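You operate a simulated robot arm through the tools that you are given. There is no shell and no other tool.

You run a simulated robot arm. Do the job below in one go: nothing can be reset, and whatever is moved stays where it is left.

## Task
Shut the stand down and drain it until the sight tube is empty.
Fine: pump off first, then supply and send closed, vent and drain stay open.

It is judged by the outcome, as a careful person would: the job done as asked, and still so three seconds after it is handed in. It fails if anything else is knocked over, pushed out of place, dropped, spilled or broken.

## Robot
A 7-joint arm with a two-finger parallel gripper, fixed in place. Base frame: the origin is on the floor under the middle of its stand, x ahead of it, y to its left, z up; the work surface is at about z = 80. Readings come in cm, degrees, newtons and seconds.
With the tool pointing down near the work surface it reaches from about 36 to 78 cm from the base axis. Its first joint turns from -143.0 to 143.0 degrees. Payload 3 kg.
The TCP is the grasp point between the finger pads, 3 cm short of the fingertips. In the tool frame z runs along the fingers and y along their closing line. Largest opening 11 cm; finger width 2, thickness 1; the body of the gripper, 4.8 by 11.2 cm, starts 5.5 cm behind the TCP.
Orientation is that of the tool frame in the base frame, as a unit quaternion [w, x, y, z]. With the fingers straight down and closing along the base's y, the tool's x points along the base's -x, its y along +y and its z along -z.

## Interface
- The arm moves only by the tool nudge_tool. Its argument "moves" is a list of rows, each an object (a shift or turn left out is 0, a gripper value left out holds the last) with "xyz": the shift along the base's x, y, z in units of 200 mm (1.0 is 200 mm), a list of three; "rot": the turn, a rotation vector about the base's x, y, z in units of 60 degrees (1.0 is 60 degrees), a list of three; "hand": the opening, from 0 (shut) to 1 (fully open). In form: [{"xyz": [tx, ty, tz], "rot": [wx, wy, wz], "hand": hand}, ...]. A call has 1 to 20 rows; each row is the pose to reach, as a shift and turn from the pose commanded when the call began. A call with a number of a shift or a turn outside -1 to 1 is refused whole. Each row takes 0.2 s and may step no farther than 5 cm and 8.6 degrees from the row before; otherwise, or with a gripper value out of range, the whole call is refused. Where a pose cannot be reached the arm comes as near as it can. A force on the tool above 50 N (or 10 N above the force at the start of the call, whichever is more), or a blocked arm, ends the call early, and 0.2 s more pass. Each finger travels about 15.3 cm/s and halts on what it meets, pressing with about 23 N; the grip force reading is that of the motor and also rises with nothing between the fingers. The clock runs only during rows and for 0.2 s after the last one: add rows that repeat a pose to give the fingers time. The reply holds the time, the measured pose of the TCP, the force on the tool along the base axes, the opening and the grip force, in the units named above and with some noise, with the torque about the TCP (base axes, N m) and any sound that the robot's microphone picked up.
- Cameras (640 x 400 px; columns grow to the right, rows downward): "scene" is fixed at [4.65, 64.47, 189.1]; the picture's right is [-0.82, -0.57, 0.00], its down [-0.26, 0.38, -0.89] and it looks along [0.51, -0.73, -0.46] (base axes); focal length 320 px, centre (320, 200). "wrist" rides on the gripper at [7.2, 1.7, -10.3] in the tool frame; the picture's right is [-0.23, 0.97, 0.00], its down [-0.76, -0.18, -0.62] and it looks along [-0.61, -0.14, 0.78] (tool axes); focal length 222 px, centre (320, 200). There is no depth. A picture from a camera that has moved, and an enlarged one, comes with that camera's place and axes in the base frame and with its lens. The place of the scene camera against the robot may be out by one fixed shift of up to 1.2 cm in any direction.
- capture(camera): a new picture of that camera. No time passes.
- raise_lower(by): moves the trunk up (or, below 0, down) by that many cm; the arm rides with it, the base frame stays. It gives what a move gives, with no picture.
- zoom(camera, box): a new picture of the part [left, top, right, bottom] of that camera's present view, enlarged. No time passes.
- job_done(): hands the job in; it is judged then, once.

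Nothing tells you positions but the pictures and the camera data. Unless the task says otherwise, let go and move clear before handing in.

The tools are called after "Request:" as name(argument=value, ...) on one line, values as JSON. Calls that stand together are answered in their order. nudge_tool: Moves the arm, as the interface text tells. Its arguments: {"type":"object","properties":{"moves":{"type":"array","items":{"type":"object","properties":{"xyz":{"type":"array","items":{"type":"number"}},"rot":{"type":"array","items":{"type":"number"}},"hand":{"type":"number"}}}}},"required":["moves"]} The other tools are called the same way: raise_lower (by) moves the trunk up or down; capture (camera) takes a picture; zoom (camera, box) takes an enlarged picture of a part of a camera's view; job_done () hands the job in.

At the start:

```text
time_s: 0.0
ee_pos: [45.51, -18.4, 140.28]
orientation: [0.0, 0.0, 1.0, 0.001]
contact_force: [-0.5, -0.3, -0.3]
moment: [-0.01, 0.01, -0.01]
grip_width: 10.99
grasp_force: 0.0
trunk travel left (down, up): [-42.5, 6.5]
```

scene: 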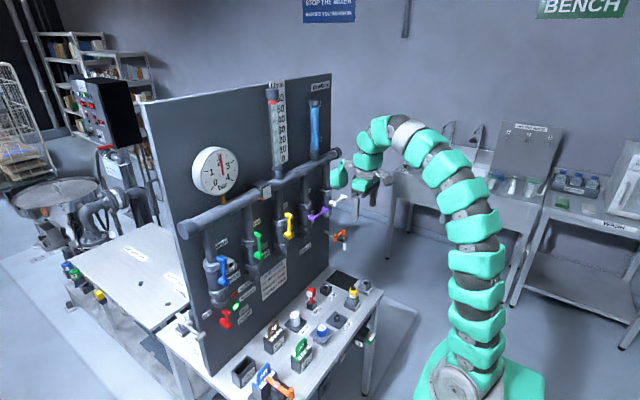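
wrist: 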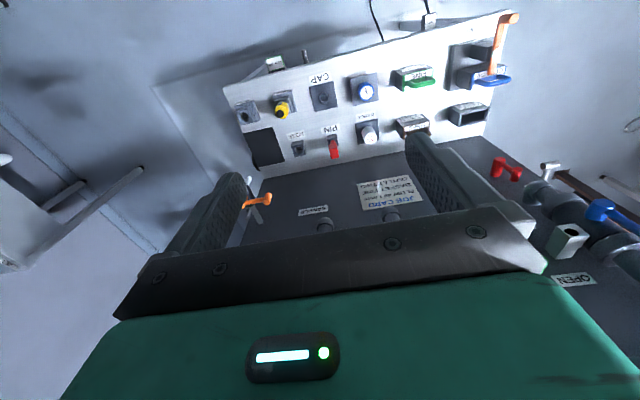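

I see a panel with a gauge, a sight tube, several coloured valves and a bench of parts. I'll look closer before moving anything.

Request:
zoom(camera="scene", box=[140, 60, 360, 200])

Request:
zoom(camera="scene", box=[180, 180, 360, 295])

Request:
zoom(camera="scene", box=[180, 260, 400, 400])

Request:
zoom(camera="wrist", box=[200, 20, 640, 300])

```text
2.86 times, centred on (250, 130) of scene
camera zoom: at [4.65, 64.47, 189.1], right [-0.82, -0.57, 0.0], down [-0.26, 0.38, -0.89], along [0.51, -0.73, -0.46], focal length 915 px, centre (520, 400)
```

zoom: 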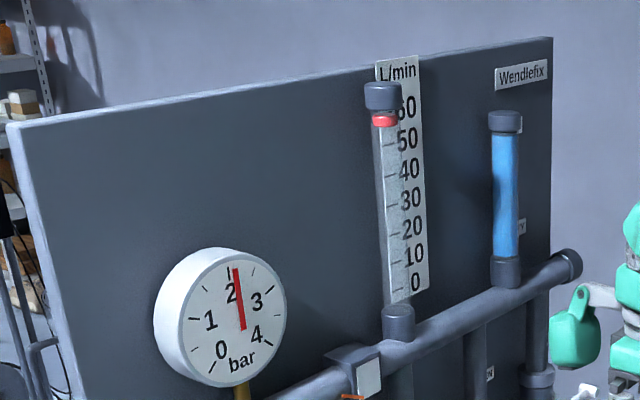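

```text
3.48 times, centred on (270, 238) of scene
camera zoom: at [4.65, 64.47, 189.1], right [-0.82, -0.57, 0.0], down [-0.26, 0.38, -0.89], along [0.51, -0.73, -0.46], focal length 1114 px, centre (494, 70)
```

zoom: 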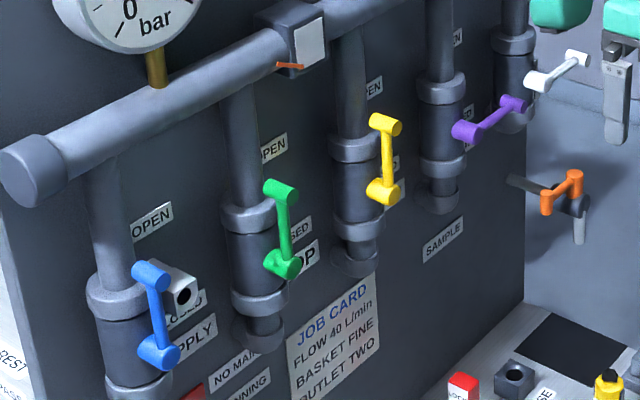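

```text
2.86 times, centred on (290, 330) of scene
camera zoom: at [4.65, 64.47, 189.1], right [-0.82, -0.57, 0.0], down [-0.26, 0.38, -0.89], along [0.51, -0.73, -0.46], focal length 915 px, centre (406, -171)
```

zoom: 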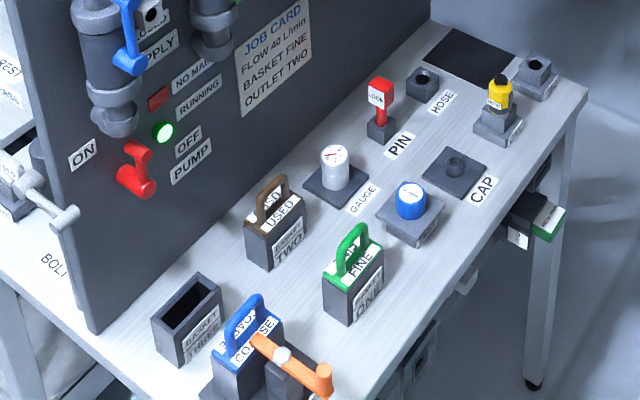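

```text
1.43 times, centred on (420, 160) of wrist
camera zoom: at [38.18, -16.7, 150.42], right [0.23, 0.97, 0.0], down [0.76, -0.18, 0.62], along [0.61, -0.14, -0.78], focal length 317 px, centre (177, 257)
```

zoom: 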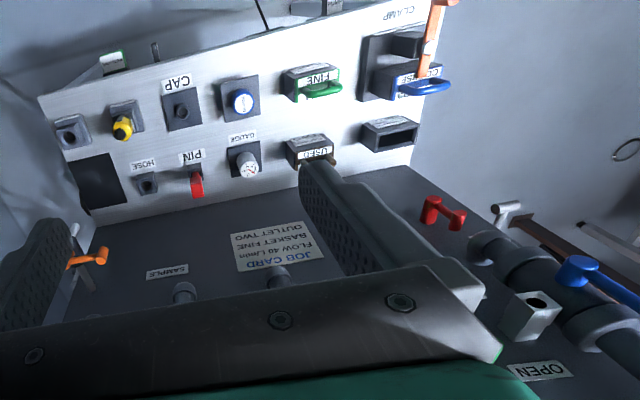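

The panel stands at about x = 80, facing the robot, with lever valves and a red pump switch. I need to read the labels before deciding which lever is which.

Request:
zoom(camera="scene", box=[200, 230, 260, 270])

Request:
zoom(camera="scene", box=[240, 210, 300, 250])

Request:
zoom(camera="scene", box=[275, 185, 335, 225])

Request:
zoom(camera="scene", box=[300, 180, 360, 250])

Request:
zoom(camera="scene", box=[195, 280, 270, 340])

Request:
zoom(camera="scene", box=[290, 80, 345, 180])

```text
10.00 times, centred on (230, 250) of scene
camera zoom: at [4.65, 64.47, 189.1], right [-0.82, -0.57, 0.0], down [-0.26, 0.38, -0.89], along [0.51, -0.73, -0.46], focal length 3204 px, centre (1220, -300)
```

zoom: 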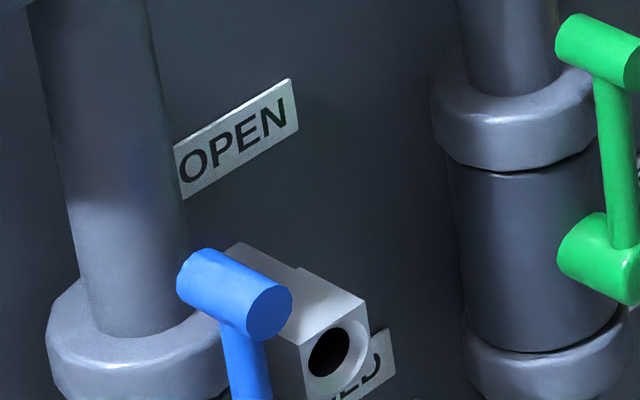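

```text
10.00 times, centred on (270, 230) of scene
camera zoom: at [4.65, 64.47, 189.1], right [-0.82, -0.57, 0.0], down [-0.26, 0.38, -0.89], along [0.51, -0.73, -0.46], focal length 3204 px, centre (820, -100)
```

zoom: 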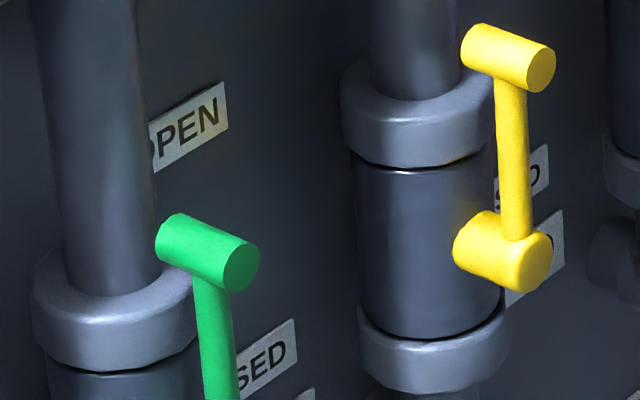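

```text
10.00 times, centred on (305, 205) of scene
camera zoom: at [4.65, 64.47, 189.1], right [-0.82, -0.57, 0.0], down [-0.26, 0.38, -0.89], along [0.51, -0.73, -0.46], focal length 3204 px, centre (470, 150)
```

zoom: 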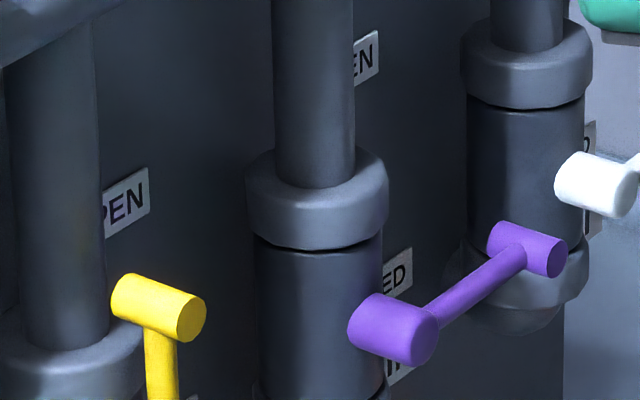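

```text
5.71 times, centred on (330, 215) of scene
camera zoom: at [4.65, 64.47, 189.1], right [-0.82, -0.57, 0.0], down [-0.26, 0.38, -0.89], along [0.51, -0.73, -0.46], focal length 1831 px, centre (263, 114)
```

zoom: 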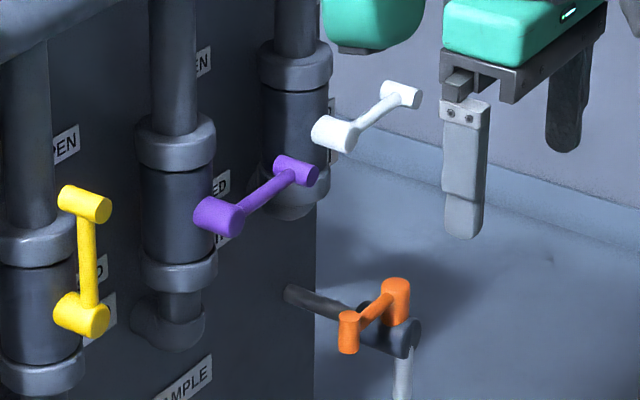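

```text
6.67 times, centred on (232, 310) of scene
camera zoom: at [4.65, 64.47, 189.1], right [-0.82, -0.57, 0.0], down [-0.26, 0.38, -0.89], along [0.51, -0.73, -0.46], focal length 2136 px, centre (903, -533)
```

zoom: 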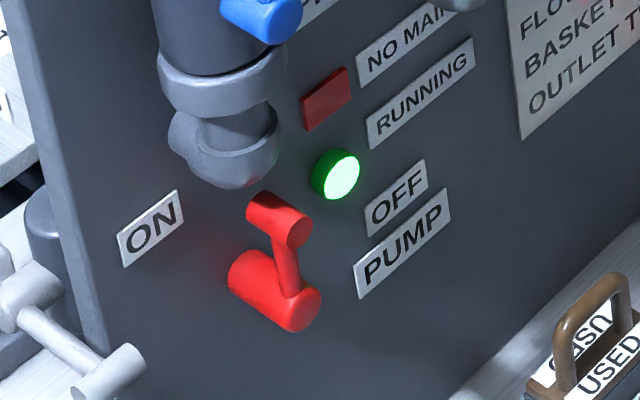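

```text
4.00 times, centred on (318, 130) of scene
camera zoom: at [4.65, 64.47, 189.1], right [-0.82, -0.57, 0.0], down [-0.26, 0.38, -0.89], along [0.51, -0.73, -0.46], focal length 1281 px, centre (330, 480)
```

zoom: 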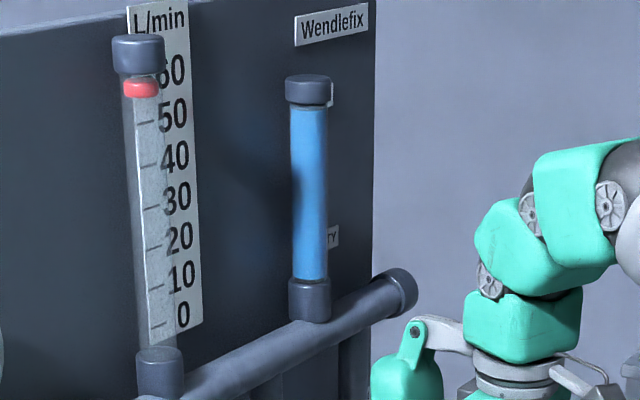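

Levers that point up appear to be OPEN, and those pointing sideways toward -y appear to be CLOSED. I can't read every label from this angle, so I'll tilt the tool toward the panel in clear space to give the wrist camera a frontal view.

Request:
nudge_tool(moves=[{"rot": [0, -0.14, 0]}, {"rot": [0, -0.28, 0]}, {"rot": [0, -0.42, 0]}, {"rot": [0, -0.56, 0]}, {"rot": [0, -0.7, 0]}, {"rot": [0, -0.83, 0]}])

Request:
capture(camera="wrist")

```text
time_s: 1.4
ee_pos: [45.29, -18.46, 140.24]
orientation: [0.422, -0.001, 0.906, 0.0]
contact_force: [0.6, 0.5, 0.3]
moment: [0.02, 0.01, 0.02]
grip_width: 11.0
grasp_force: 0.0
trunk travel left (down, up): [-42.5, 6.5]
```

```text
taken
camera wrist: at [32.79, -16.61, 141.2], right [0.15, 0.97, 0.17], down [0.01, -0.18, 0.98], along [0.99, -0.14, -0.04], focal length 222 px, centre (320, 200)
```

wrist: 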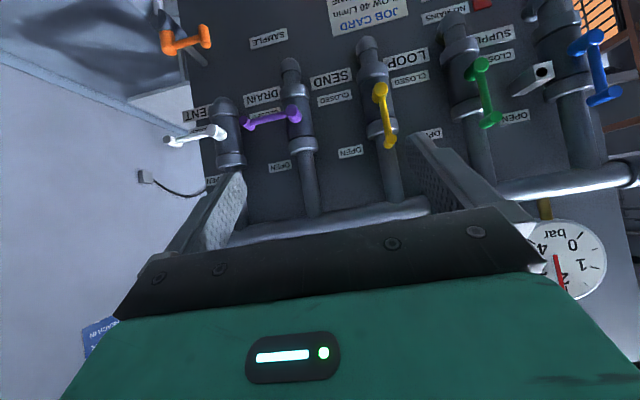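

The wrist view is upside down. From here the valves read, left to right on the panel: blue SUPPLY, green LOOP, yellow SEND, purple DRAIN, white VENT. Next I'll zoom in on the details.

Request:
zoom(camera="wrist", box=[150, 0, 350, 200])

Request:
zoom(camera="wrist", box=[340, 0, 640, 200])

Request:
capture(camera="scene")

```text
2.00 times, centred on (250, 100) of wrist
camera zoom: at [32.79, -16.61, 141.2], right [0.15, 0.97, 0.17], down [0.01, -0.18, 0.98], along [0.99, -0.14, -0.04], focal length 444 px, centre (460, 400)
```

zoom: 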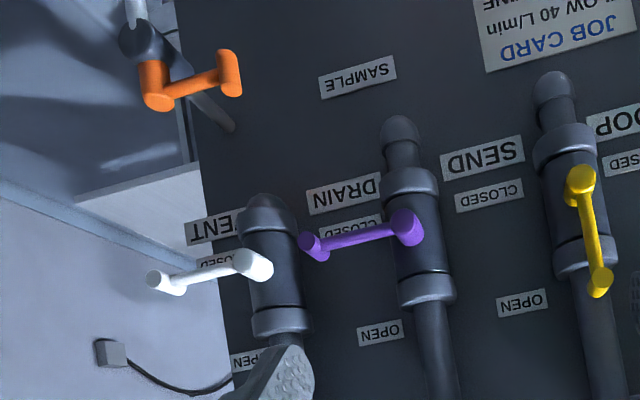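

```text
2.00 times, centred on (490, 100) of wrist
camera zoom: at [32.79, -16.61, 141.2], right [0.15, 0.97, 0.17], down [0.01, -0.18, 0.98], along [0.99, -0.14, -0.04], focal length 444 px, centre (-20, 400)
```

zoom: 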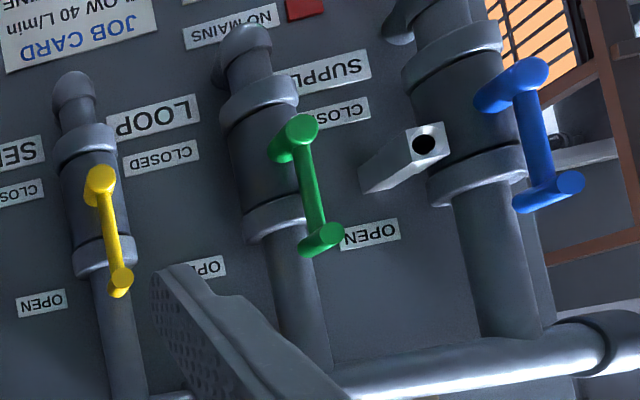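

```text
taken
```

scene: 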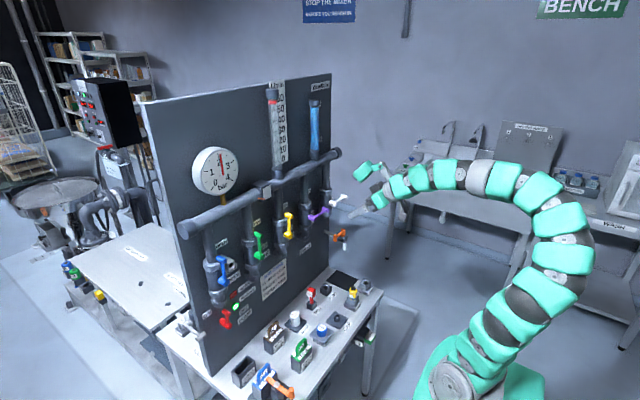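

I triangulated the valve hubs from the two views. They sit near x = 69, z = 124.5 and are about 15 cm apart, with blue at y = 21 and white at y = -39. The pump lever is lower, around y = 19, z = 101. I'll lower the trunk and move left, staying back from the panel, to inspect the pump lever.

Request:
raise_lower(by=-15)

Request:
nudge_tool(moves=[{"xyz": [-0.1, 0.2, 0]}, {"xyz": [-0.1, 0.4, 0]}, {"xyz": [-0.1, 0.6, 0]}, {"xyz": [-0.1, 0.8, 0]}, {"xyz": [-0.1, 1.0, 0]}])

Request:
nudge_tool(moves=[{"xyz": [0, 0.2, 0]}, {"xyz": [0, 0.4, 0]}, {"xyz": [0, 0.6, 0]}])

Request:
capture(camera="wrist")

Request:
capture(camera="scene")

```text
time_s: 3.1
ee_pos: [45.36, -18.4, 125.13]
orientation: [0.42, 0.0, 0.907, 0.0]
contact_force: [-0.1, -0.8, 0.3]
moment: [-0.03, 0.01, 0.0]
grip_width: 11.01
grasp_force: 0.0
trunk travel left (down, up): [-27.5, 21.5]
```

```text
time_s: 4.3
ee_pos: [43.45, 1.77, 125.16]
orientation: [0.42, 0.0, 0.907, 0.001]
contact_force: [0.1, -1.2, 0.0]
moment: [0.04, 0.0, 0.05]
grip_width: 11.0
grasp_force: 0.1
trunk travel left (down, up): [-27.5, 21.5]
```

```text
time_s: 5.2
ee_pos: [43.27, 13.34, 125.0]
orientation: [0.42, 0.0, 0.907, 0.001]
contact_force: [0.4, 0.2, 0.5]
moment: [0.07, -0.01, 0.06]
grip_width: 11.01
grasp_force: 0.0
trunk travel left (down, up): [-27.5, 21.5]
```

```text
taken
camera wrist: at [30.69, 15.13, 126.12], right [0.15, 0.97, 0.17], down [0.02, -0.18, 0.98], along [0.99, -0.14, -0.04], focal length 222 px, centre (320, 200)
```

wrist: 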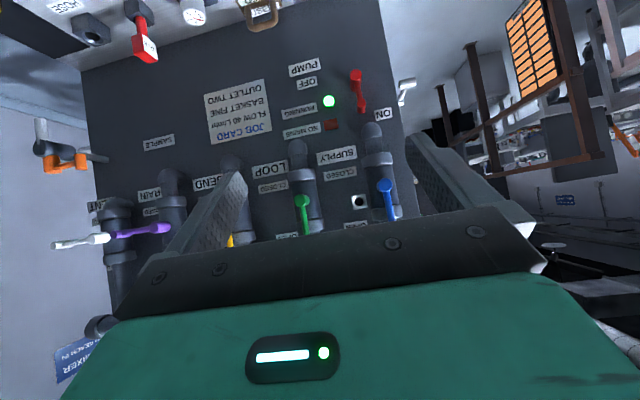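

```text
taken
```

scene: 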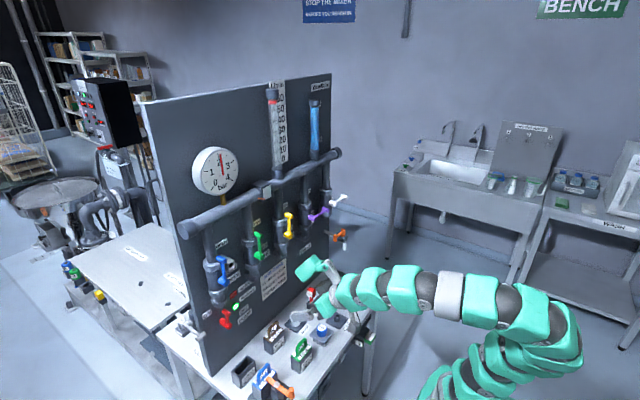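

Request:
zoom(camera="wrist", box=[260, 40, 440, 240])

Request:
zoom(camera="wrist", box=[290, 50, 410, 130])

Request:
zoom(camera="wrist", box=[20, 90, 260, 260])

```text
2.00 times, centred on (350, 140) of wrist
camera zoom: at [30.69, 15.13, 126.12], right [0.15, 0.97, 0.17], down [0.02, -0.18, 0.98], along [0.99, -0.14, -0.04], focal length 444 px, centre (260, 320)
```

zoom: 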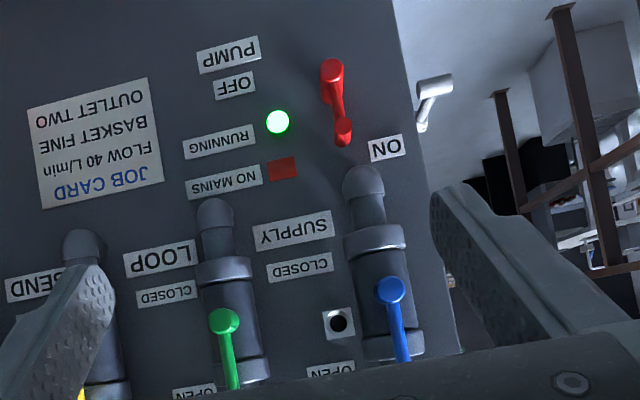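

```text
5.00 times, centred on (350, 90) of wrist
camera zoom: at [30.69, 15.13, 126.12], right [0.15, 0.97, 0.17], down [0.02, -0.18, 0.98], along [0.99, -0.14, -0.04], focal length 1111 px, centre (170, 750)
```

zoom: 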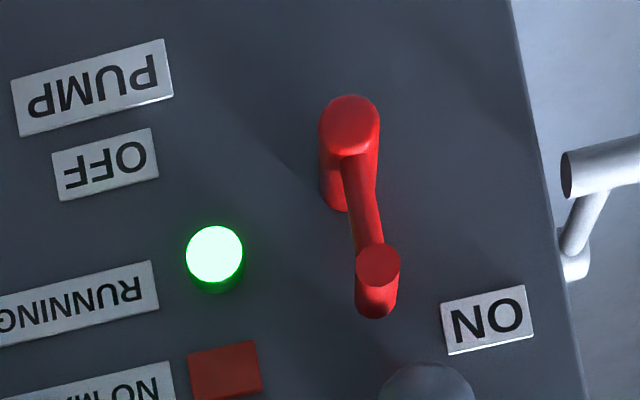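

```text
2.35 times, centred on (140, 175) of wrist
camera zoom: at [30.69, 15.13, 126.12], right [0.15, 0.97, 0.17], down [0.02, -0.18, 0.98], along [0.99, -0.14, -0.04], focal length 523 px, centre (744, 259)
```

zoom: 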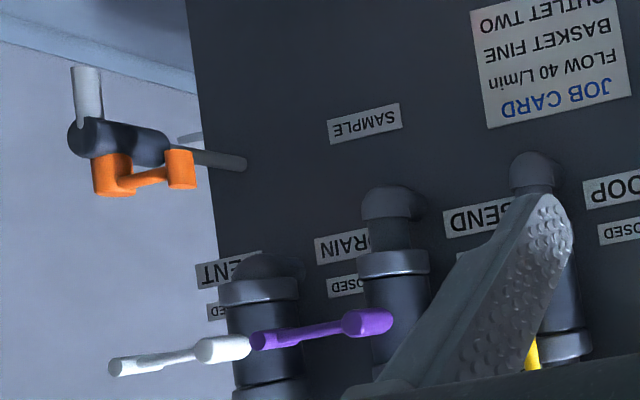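

The pump lever points up toward ON, and OFF is to its right (-y). Its knob is near (71.6, 20, 108.6) and its hub is at z of about 103. I'll close the fingers and bring them in from the lever's left side so they can push it to the right.

Request:
nudge_tool(moves=[{"xyz": [0.15, 0.1, -0.1], "rot": [0, -0.08, 0], "hand": 0}, {"xyz": [0.3, 0.2, -0.2], "rot": [0, -0.17, 0]}, {"xyz": [0.44, 0.32, -0.33], "rot": [0, -0.17, 0]}, {"xyz": [0.58, 0.42, -0.45], "rot": [0, -0.17, 0]}, {"xyz": [0.7, 0.52, -0.55], "rot": [0, -0.17, 0]}, {"xyz": [0.7, 0.52, -0.55], "rot": [0, -0.17, 0]}])

Request:
capture(camera="wrist")

Request:
capture(camera="scene")

```text
time_s: 6.5
ee_pos: [57.51, 24.34, 114.02]
orientation: [0.5, 0.0, 0.866, 0.001]
contact_force: [-0.2, 0.6, -0.1]
moment: [0.02, 0.01, 0.01]
grip_width: 0.01
grasp_force: 22.9
trunk travel left (down, up): [-27.5, 21.5]
```

```text
taken
camera wrist: at [44.91, 26.08, 112.81], right [0.11, 0.97, 0.2], down [-0.16, -0.18, 0.97], along [0.98, -0.14, 0.13], focal length 222 px, centre (320, 200)
```

wrist: 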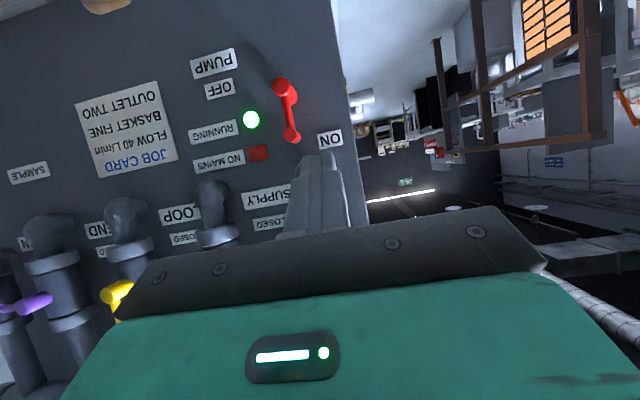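

```text
taken
```

scene: 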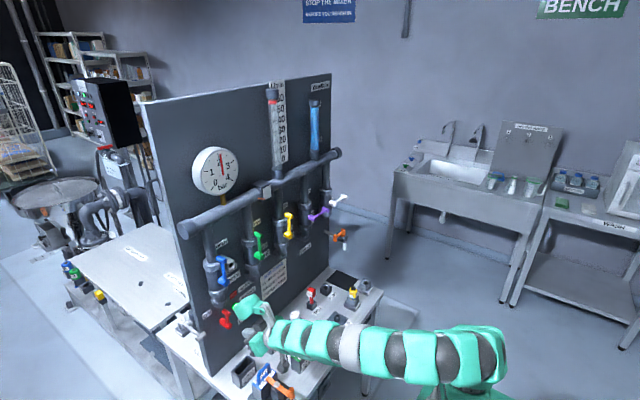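

Request:
zoom(camera="wrist", box=[240, 60, 360, 160])

Request:
zoom(camera="scene", box=[195, 280, 285, 340])

```text
4.00 times, centred on (300, 110) of wrist
camera zoom: at [44.91, 26.08, 112.81], right [0.11, 0.97, 0.2], down [-0.16, -0.18, 0.97], along [0.98, -0.14, 0.13], focal length 888 px, centre (400, 560)
```

zoom: 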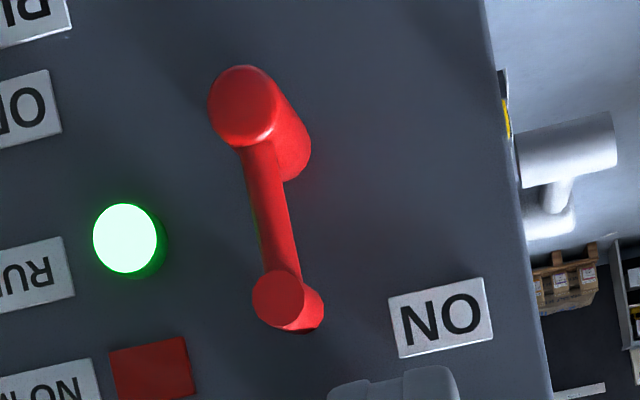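

```text
6.67 times, centred on (240, 310) of scene
camera zoom: at [4.65, 64.47, 189.1], right [-0.82, -0.57, 0.0], down [-0.26, 0.38, -0.89], along [0.51, -0.73, -0.46], focal length 2136 px, centre (853, -533)
```

zoom: 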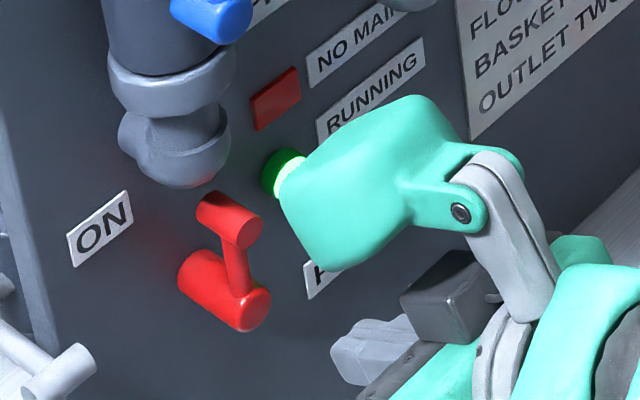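

The pump knob's front face is at about (72.4, 20.1, 108.1), with a lever radius of 5.5 cm. I'll slide the closed fingers in on its left side, without touching it yet.

Request:
nudge_tool(moves=[{"xyz": [0.15, -0.02, -0.13]}, {"xyz": [0.35, -0.04, -0.26]}, {"xyz": [0.55, -0.04, -0.26]}, {"xyz": [0.74, -0.04, -0.26]}])

Request:
capture(camera="wrist")

Request:
zoom(camera="scene", box=[195, 280, 285, 340])

```text
time_s: 7.5
ee_pos: [69.58, 23.46, 109.4]
orientation: [0.5, 0.001, 0.866, -0.001]
contact_force: [-81.8, -4.8, 0.5]
moment: [0.65, -8.97, -1.99]
grip_width: 0.01
grasp_force: 23.0
trunk travel left (down, up): [-27.5, 21.5]
stopped in row 4: the force on the tool passed its limit at 88 N (the readings are from after the stop); the commanded pose is now the measured one
```

```text
taken
camera wrist: at [57.0, 25.17, 108.25], right [0.12, 0.97, 0.2], down [-0.16, -0.18, 0.97], along [0.98, -0.14, 0.13], focal length 222 px, centre (320, 200)
```

wrist: 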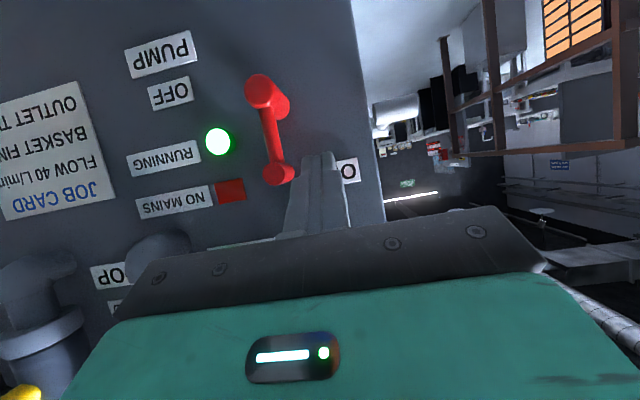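

```text
6.67 times, centred on (240, 310) of scene
camera zoom: at [4.65, 64.47, 189.1], right [-0.82, -0.57, 0.0], down [-0.26, 0.38, -0.89], along [0.51, -0.73, -0.46], focal length 2136 px, centre (853, -533)
```

zoom: 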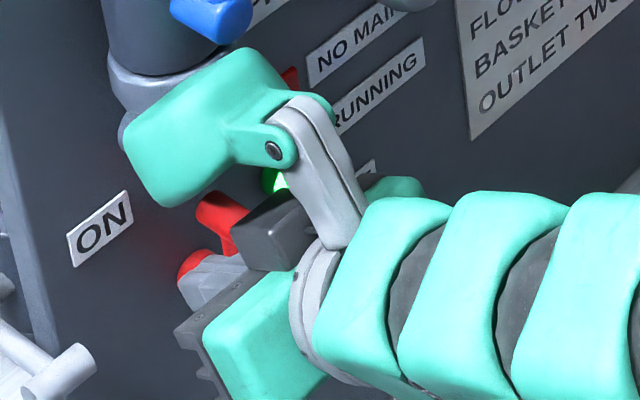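

The tool stopped against something. The torque puts the contact about 11 cm above the TCP. The wrist has a mint box on the side opposite the camera, and it touched the blue valve body. I'll back straight off and check for harm.

Request:
nudge_tool(moves=[{"xyz": [-0.1, 0, 0]}, {"xyz": [-0.3, 0, 0]}, {"xyz": [-0.55, 0, 0.05]}, {"xyz": [-0.8, 0, 0.1]}, {"xyz": [-1.0, 0, 0.15]}])

Request:
capture(camera="scene")

Request:
zoom(camera="scene", box=[180, 180, 360, 295])

Request:
zoom(camera="scene", box=[230, 260, 400, 370])

Request:
capture(camera="wrist")

```text
refused: row 3 steps farther than a row can; nothing moved
```

```text
taken
```

scene: 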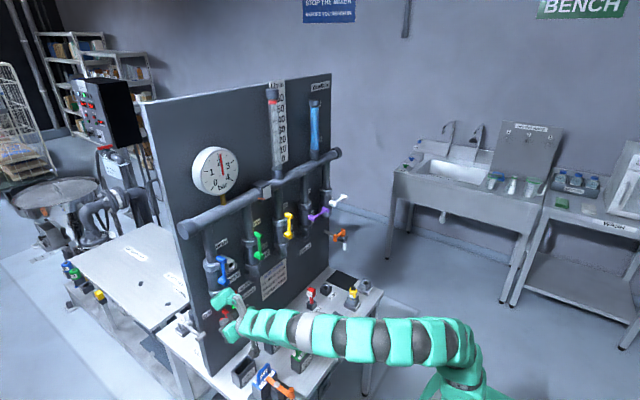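

```text
3.48 times, centred on (270, 238) of scene
camera zoom: at [4.65, 64.47, 189.1], right [-0.82, -0.57, 0.0], down [-0.26, 0.38, -0.89], along [0.51, -0.73, -0.46], focal length 1114 px, centre (494, 70)
```

zoom: 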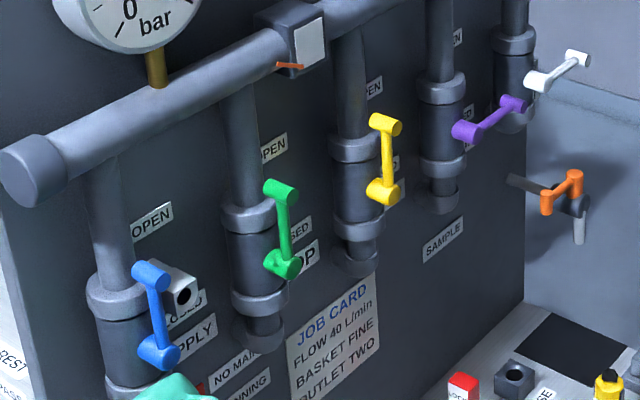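

```text
3.64 times, centred on (315, 315) of scene
camera zoom: at [4.65, 64.47, 189.1], right [-0.82, -0.57, 0.0], down [-0.26, 0.38, -0.89], along [0.51, -0.73, -0.46], focal length 1165 px, centre (338, -218)
```

zoom: 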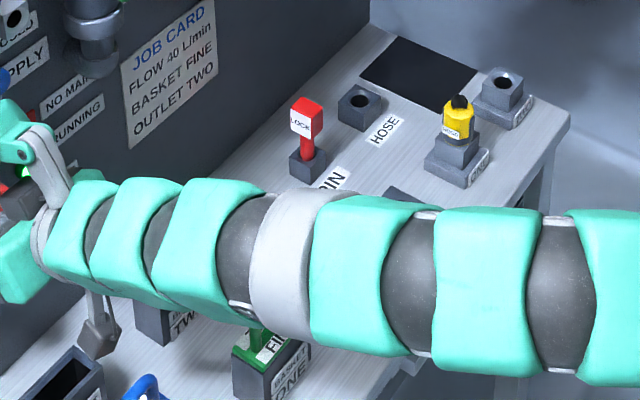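

```text
taken
camera wrist: at [57.0, 25.17, 108.25], right [0.12, 0.97, 0.2], down [-0.16, -0.18, 0.97], along [0.98, -0.14, 0.13], focal length 222 px, centre (320, 200)
```

wrist: 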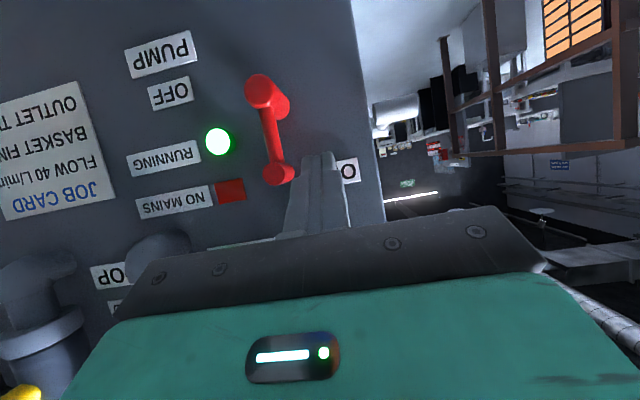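

The row spacing was refused, so I'll retry the same straight retreat with smaller steps.

Request:
nudge_tool(moves=[{"xyz": [-0.1, 0, 0]}, {"xyz": [-0.3, 0, 0]}, {"xyz": [-0.5, 0, 0.05]}, {"xyz": [-0.7, 0, 0.12]}, {"xyz": [-0.85, 0, 0.25]}, {"xyz": [-0.95, 0, 0.4]}, {"xyz": [-0.95, 0, 0.4]}])

Request:
capture(camera="scene")

Request:
zoom(camera="scene", box=[190, 230, 280, 340])

Request:
zoom(camera="scene", box=[230, 260, 400, 400])

```text
time_s: 9.1
ee_pos: [51.47, 23.39, 117.22]
orientation: [0.497, 0.001, 0.868, -0.002]
contact_force: [-0.4, 0.3, -1.2]
moment: [0.02, 0.01, -0.03]
grip_width: 0.01
grasp_force: 22.8
trunk travel left (down, up): [-27.5, 21.5]
```

```text
taken
```

scene: 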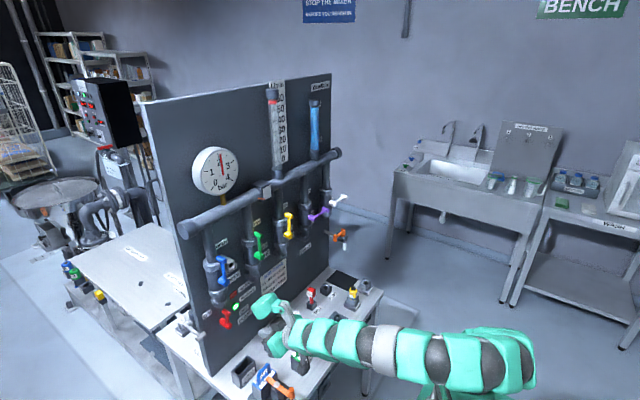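

```text
3.64 times, centred on (235, 285) of scene
camera zoom: at [4.65, 64.47, 189.1], right [-0.82, -0.57, 0.0], down [-0.26, 0.38, -0.89], along [0.51, -0.73, -0.46], focal length 1165 px, centre (629, -109)
```

zoom: 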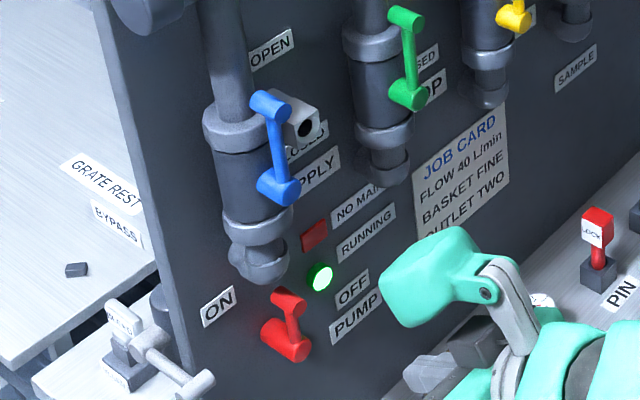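

```text
2.86 times, centred on (315, 330) of scene
camera zoom: at [4.65, 64.47, 189.1], right [-0.82, -0.57, 0.0], down [-0.26, 0.38, -0.89], along [0.51, -0.73, -0.46], focal length 915 px, centre (334, -171)
```

zoom: 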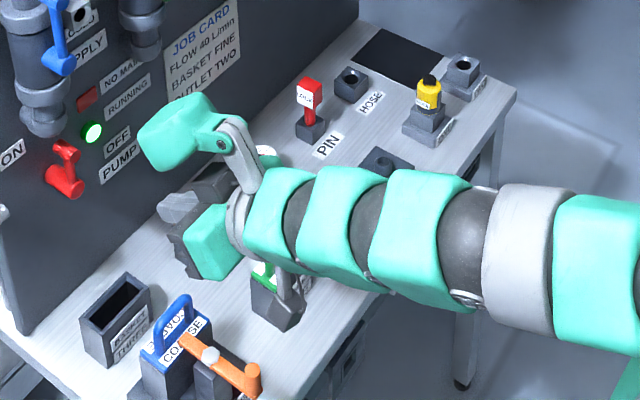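

Nothing was displaced. The mint box reaches about 5–13 cm off the tool axis and almost as far forward as the TCP. For the pump I'll roll the tool 90° in clear space so that box points to -y, away from the blue valve.

Request:
nudge_tool(moves=[{"rot": [0.108, 0, -0.0625]}, {"rot": [0.216, 0, -0.125]}, {"rot": [0.325, 0, -0.1875]}, {"rot": [0.433, 0, -0.25]}, {"rot": [0.541, 0, -0.3125]}, {"rot": [0.65, 0, -0.375]}])

Request:
nudge_tool(moves=[{"rot": [0.108, 0, -0.0625]}, {"rot": [0.216, 0, -0.125]}, {"rot": [0.325, 0, -0.1875]}, {"rot": [0.433, 0, -0.25]}, {"rot": [0.541, 0, -0.3125]}, {"rot": [0.65, 0, -0.375]}])

Request:
capture(camera="scene")

Request:
capture(camera="wrist")

```text
time_s: 10.5
ee_pos: [51.55, 23.31, 117.05]
orientation: [0.459, 0.333, 0.801, 0.191]
contact_force: [-0.1, -0.4, -0.4]
moment: [-0.04, -0.03, 0.0]
grip_width: 0.0
grasp_force: 22.8
trunk travel left (down, up): [-27.5, 21.5]
```

```text
time_s: 11.9
ee_pos: [51.39, 23.42, 116.96]
orientation: [0.35, 0.612, 0.614, 0.354]
contact_force: [-1.1, -0.6, 0.3]
moment: [0.01, -0.01, 0.02]
grip_width: 0.0
grasp_force: 23.1
trunk travel left (down, up): [-27.5, 21.5]
```

```text
taken
```

scene: 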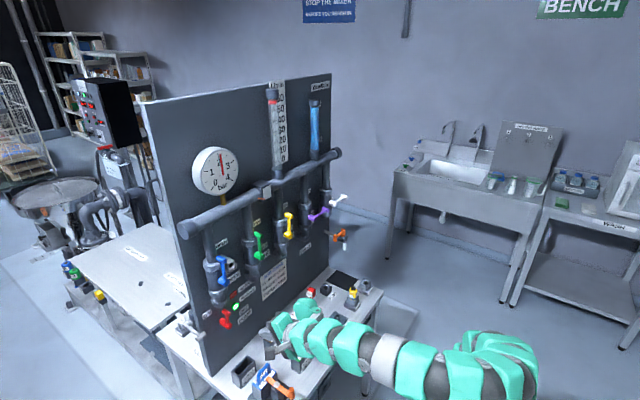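

```text
taken
camera wrist: at [43.35, 30.53, 123.53], right [0.49, -0.23, 0.84], down [-0.62, -0.77, 0.16], along [0.61, -0.6, -0.52], focal length 222 px, centre (320, 200)
```

wrist: 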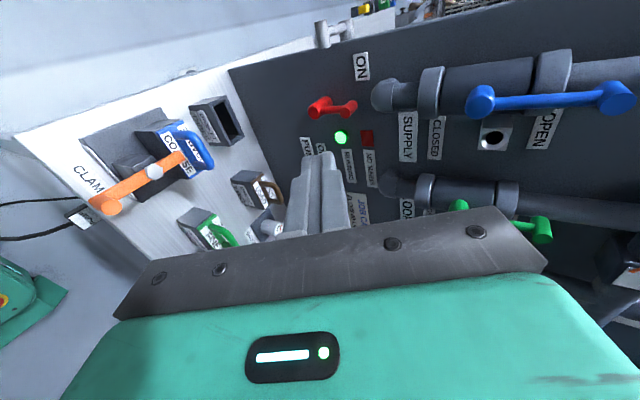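

The roll worked, and the box now points to -y with the camera looking in from the left. Next I'll level the tool a bit and move to a stand-off point in front of the pump lever.

Request:
nudge_tool(moves=[{"xyz": [0.1, 0.01, -0.1], "rot": [0, -0.12, 0]}, {"xyz": [0.2, 0.02, -0.2], "rot": [0, -0.25, 0]}, {"xyz": [0.32, 0.03, -0.3], "rot": [0, -0.25, 0]}, {"xyz": [0.43, 0.03, -0.36], "rot": [0, -0.25, 0]}, {"xyz": [0.43, 0.03, -0.36], "rot": [0, -0.25, 0]}])

Request:
capture(camera="scene")

Request:
zoom(camera="scene", box=[190, 260, 360, 370])

Request:
capture(camera="wrist")

Request:
zoom(camera="wrist", box=[260, 60, 420, 220])

```text
time_s: 13.1
ee_pos: [60.08, 23.72, 109.7]
orientation: [0.428, 0.56, 0.563, 0.432]
contact_force: [0.0, 0.9, 0.3]
moment: [-0.01, 0.01, -0.02]
grip_width: 0.0
grasp_force: 22.6
trunk travel left (down, up): [-27.5, 21.5]
```

```text
taken
```

scene: 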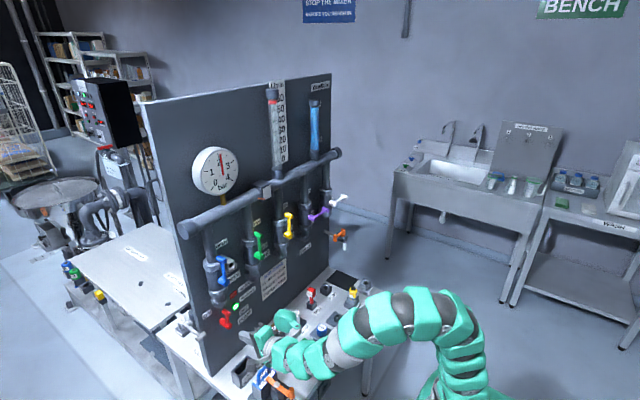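

```text
3.64 times, centred on (275, 315) of scene
camera zoom: at [4.65, 64.47, 189.1], right [-0.82, -0.57, 0.0], down [-0.26, 0.38, -0.89], along [0.51, -0.73, -0.46], focal length 1165 px, centre (484, -218)
```

zoom: 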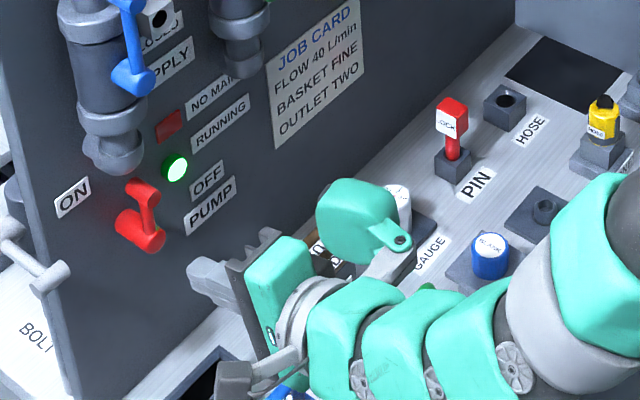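

```text
taken
camera wrist: at [50.58, 30.92, 114.0], right [0.26, -0.23, 0.94], down [-0.64, -0.77, -0.01], along [0.72, -0.6, -0.34], focal length 222 px, centre (320, 200)
```

wrist: 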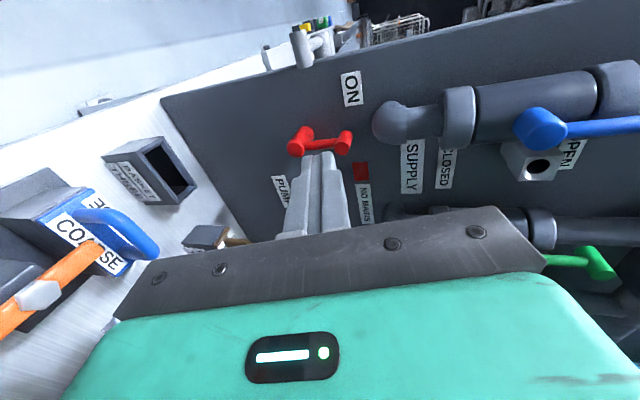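

```text
2.50 times, centred on (340, 140) of wrist
camera zoom: at [50.58, 30.92, 114.0], right [0.26, -0.23, 0.94], down [-0.64, -0.77, -0.01], along [0.72, -0.6, -0.34], focal length 555 px, centre (270, 350)
```

zoom: 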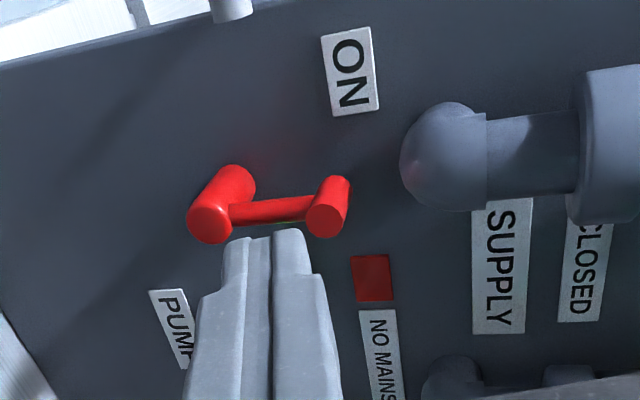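

The side view confirms the knob at (72.4, 20.0, 108.1) and the hub at (72.5, 20.2, 102.5). The fingers are just left of it, so I'll move in alongside the knob now.

Request:
nudge_tool(moves=[{"xyz": [0.15, -0.025, -0.06]}, {"xyz": [0.3, -0.025, -0.06]}, {"xyz": [0.45, -0.025, -0.06]}, {"xyz": [0.58, -0.025, -0.06]}])

Request:
capture(camera="wrist")

Request:
zoom(camera="scene", box=[190, 260, 310, 360])

```text
time_s: 14.1
ee_pos: [71.71, 23.31, 108.61]
orientation: [0.428, 0.56, 0.562, 0.432]
contact_force: [0.2, -0.1, 0.5]
moment: [0.0, 0.0, 0.0]
grip_width: 0.0
grasp_force: 22.8
trunk travel left (down, up): [-27.5, 21.5]
```

```text
taken
camera wrist: at [62.14, 30.54, 112.97], right [0.26, -0.23, 0.94], down [-0.64, -0.77, -0.01], along [0.72, -0.6, -0.34], focal length 222 px, centre (320, 200)
```

wrist: 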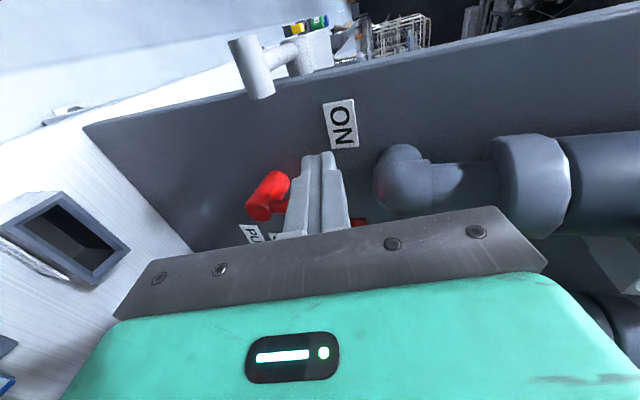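

```text
4.00 times, centred on (250, 310) of scene
camera zoom: at [4.65, 64.47, 189.1], right [-0.82, -0.57, 0.0], down [-0.26, 0.38, -0.89], along [0.51, -0.73, -0.46], focal length 1281 px, centre (600, -240)
```

zoom: 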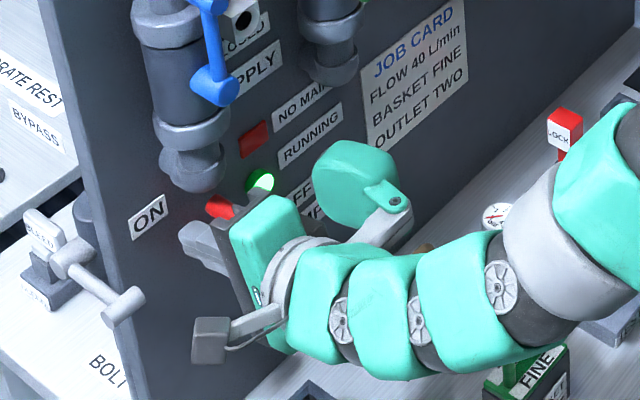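

The fingers are in free space beside the lever. I'll now push it along its arc from up (ON) to the right (OFF).

Request:
nudge_tool(moves=[{"xyz": [0, -0.07, -0.0075]}, {"xyz": [0, -0.1445, 0.0065]}, {"xyz": [0, -0.22, 0]}, {"xyz": [0, -0.2915, -0.0245]}, {"xyz": [0, -0.3535, -0.067]}, {"xyz": [0, -0.4025, -0.1245]}, {"xyz": [0, -0.4355, -0.1925]}, {"xyz": [0, -0.4355, -0.1925]}])

Request:
capture(camera="wrist")

Request:
zoom(camera="scene", box=[190, 260, 310, 360])

```text
time_s: 15.9
ee_pos: [71.75, 14.62, 104.7]
orientation: [0.429, 0.56, 0.562, 0.432]
contact_force: [1.1, -0.1, -0.8]
moment: [-0.02, -0.02, -0.03]
grip_width: 0.02
grasp_force: 22.5
trunk travel left (down, up): [-27.5, 21.5]
```

```text
taken
camera wrist: at [62.24, 21.89, 108.93], right [0.26, -0.23, 0.94], down [-0.64, -0.77, -0.01], along [0.72, -0.6, -0.34], focal length 222 px, centre (320, 200)
```

wrist: 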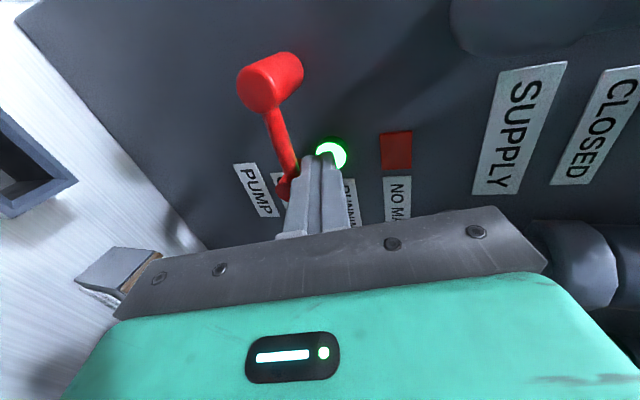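

```text
4.00 times, centred on (250, 310) of scene
camera zoom: at [4.65, 64.47, 189.1], right [-0.82, -0.57, 0.0], down [-0.26, 0.38, -0.89], along [0.51, -0.73, -0.46], focal length 1281 px, centre (600, -240)
```

zoom: 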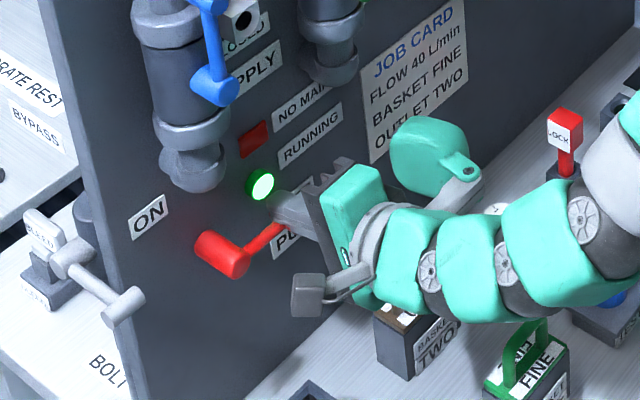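

The lever has swung most of the way, but the lamp is still lit. I'll press the last bit toward OFF in small steps.

Request:
nudge_tool(moves=[{"xyz": [0, 0, -0.02]}, {"xyz": [0, 0, -0.04]}, {"xyz": [0, 0, -0.06]}, {"xyz": [0, 0.005, -0.08]}])

Request:
capture(camera="wrist")

Request:
zoom(camera="scene", box=[190, 260, 310, 360])

```text
time_s: 16.7
ee_pos: [71.92, 14.72, 104.46]
orientation: [0.433, 0.555, 0.559, 0.437]
contact_force: [-8.0, -0.2, 11.9]
moment: [-0.1, -0.25, -0.06]
grip_width: 0.01
grasp_force: 23.1
trunk travel left (down, up): [-27.5, 21.5]
stopped in row 3: the force on the tool passed its limit at 57 N (the readings are from after the stop); the commanded pose is now the measured one
```

```text
taken
camera wrist: at [62.12, 21.86, 108.55], right [0.24, -0.23, 0.94], down [-0.64, -0.77, -0.02], along [0.73, -0.6, -0.33], focal length 222 px, centre (320, 200)
```

wrist: 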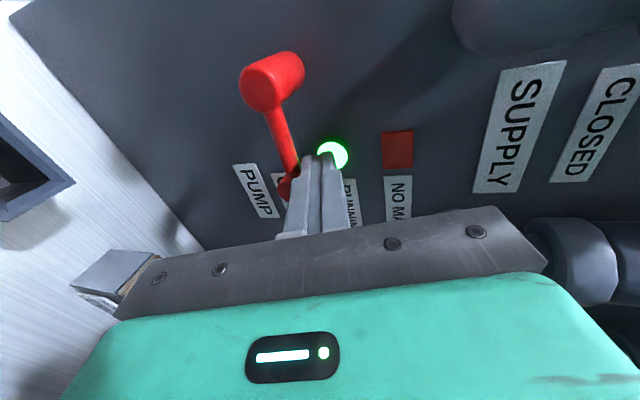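

```text
4.00 times, centred on (250, 310) of scene
camera zoom: at [4.65, 64.47, 189.1], right [-0.82, -0.57, 0.0], down [-0.26, 0.38, -0.89], along [0.51, -0.73, -0.46], focal length 1281 px, centre (600, -240)
```

zoom: 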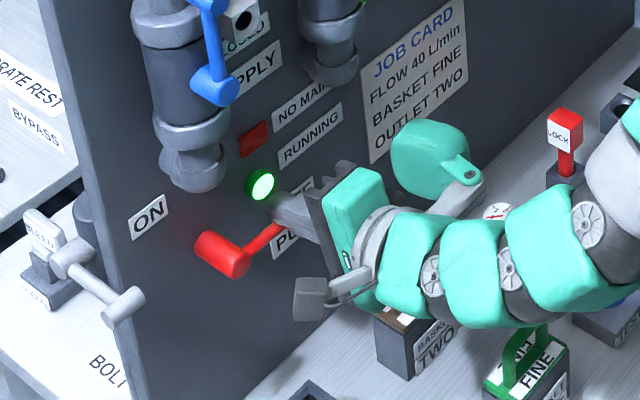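

Request:
zoom(camera="scene", box=[180, 70, 350, 200])

Request:
zoom(camera="wrist", box=[220, 30, 380, 230])

```text
3.08 times, centred on (265, 135) of scene
camera zoom: at [4.65, 64.47, 189.1], right [-0.82, -0.57, 0.0], down [-0.26, 0.38, -0.89], along [0.51, -0.73, -0.46], focal length 986 px, centre (489, 400)
```

zoom: 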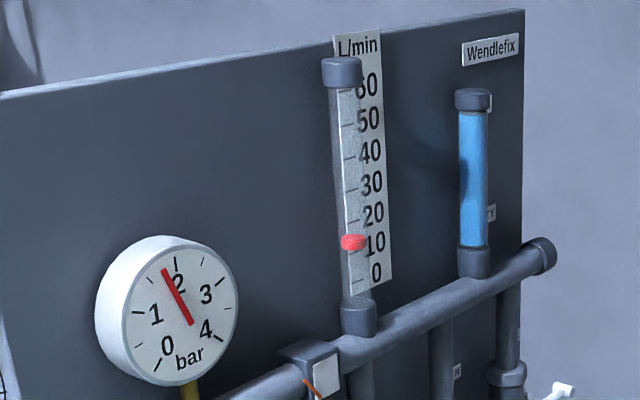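

```text
2.00 times, centred on (300, 130) of wrist
camera zoom: at [62.12, 21.86, 108.55], right [0.24, -0.23, 0.94], down [-0.64, -0.77, -0.02], along [0.73, -0.6, -0.33], focal length 444 px, centre (360, 340)
```

zoom: 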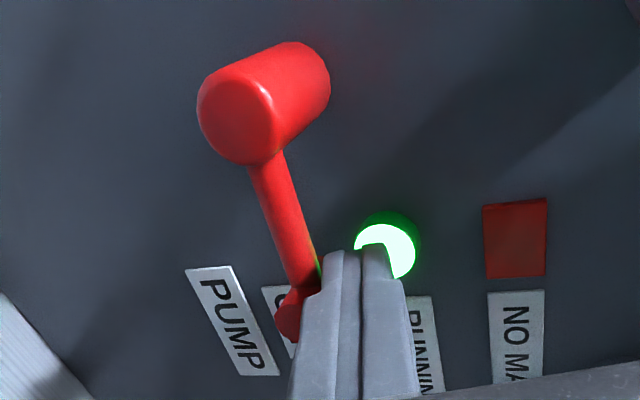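

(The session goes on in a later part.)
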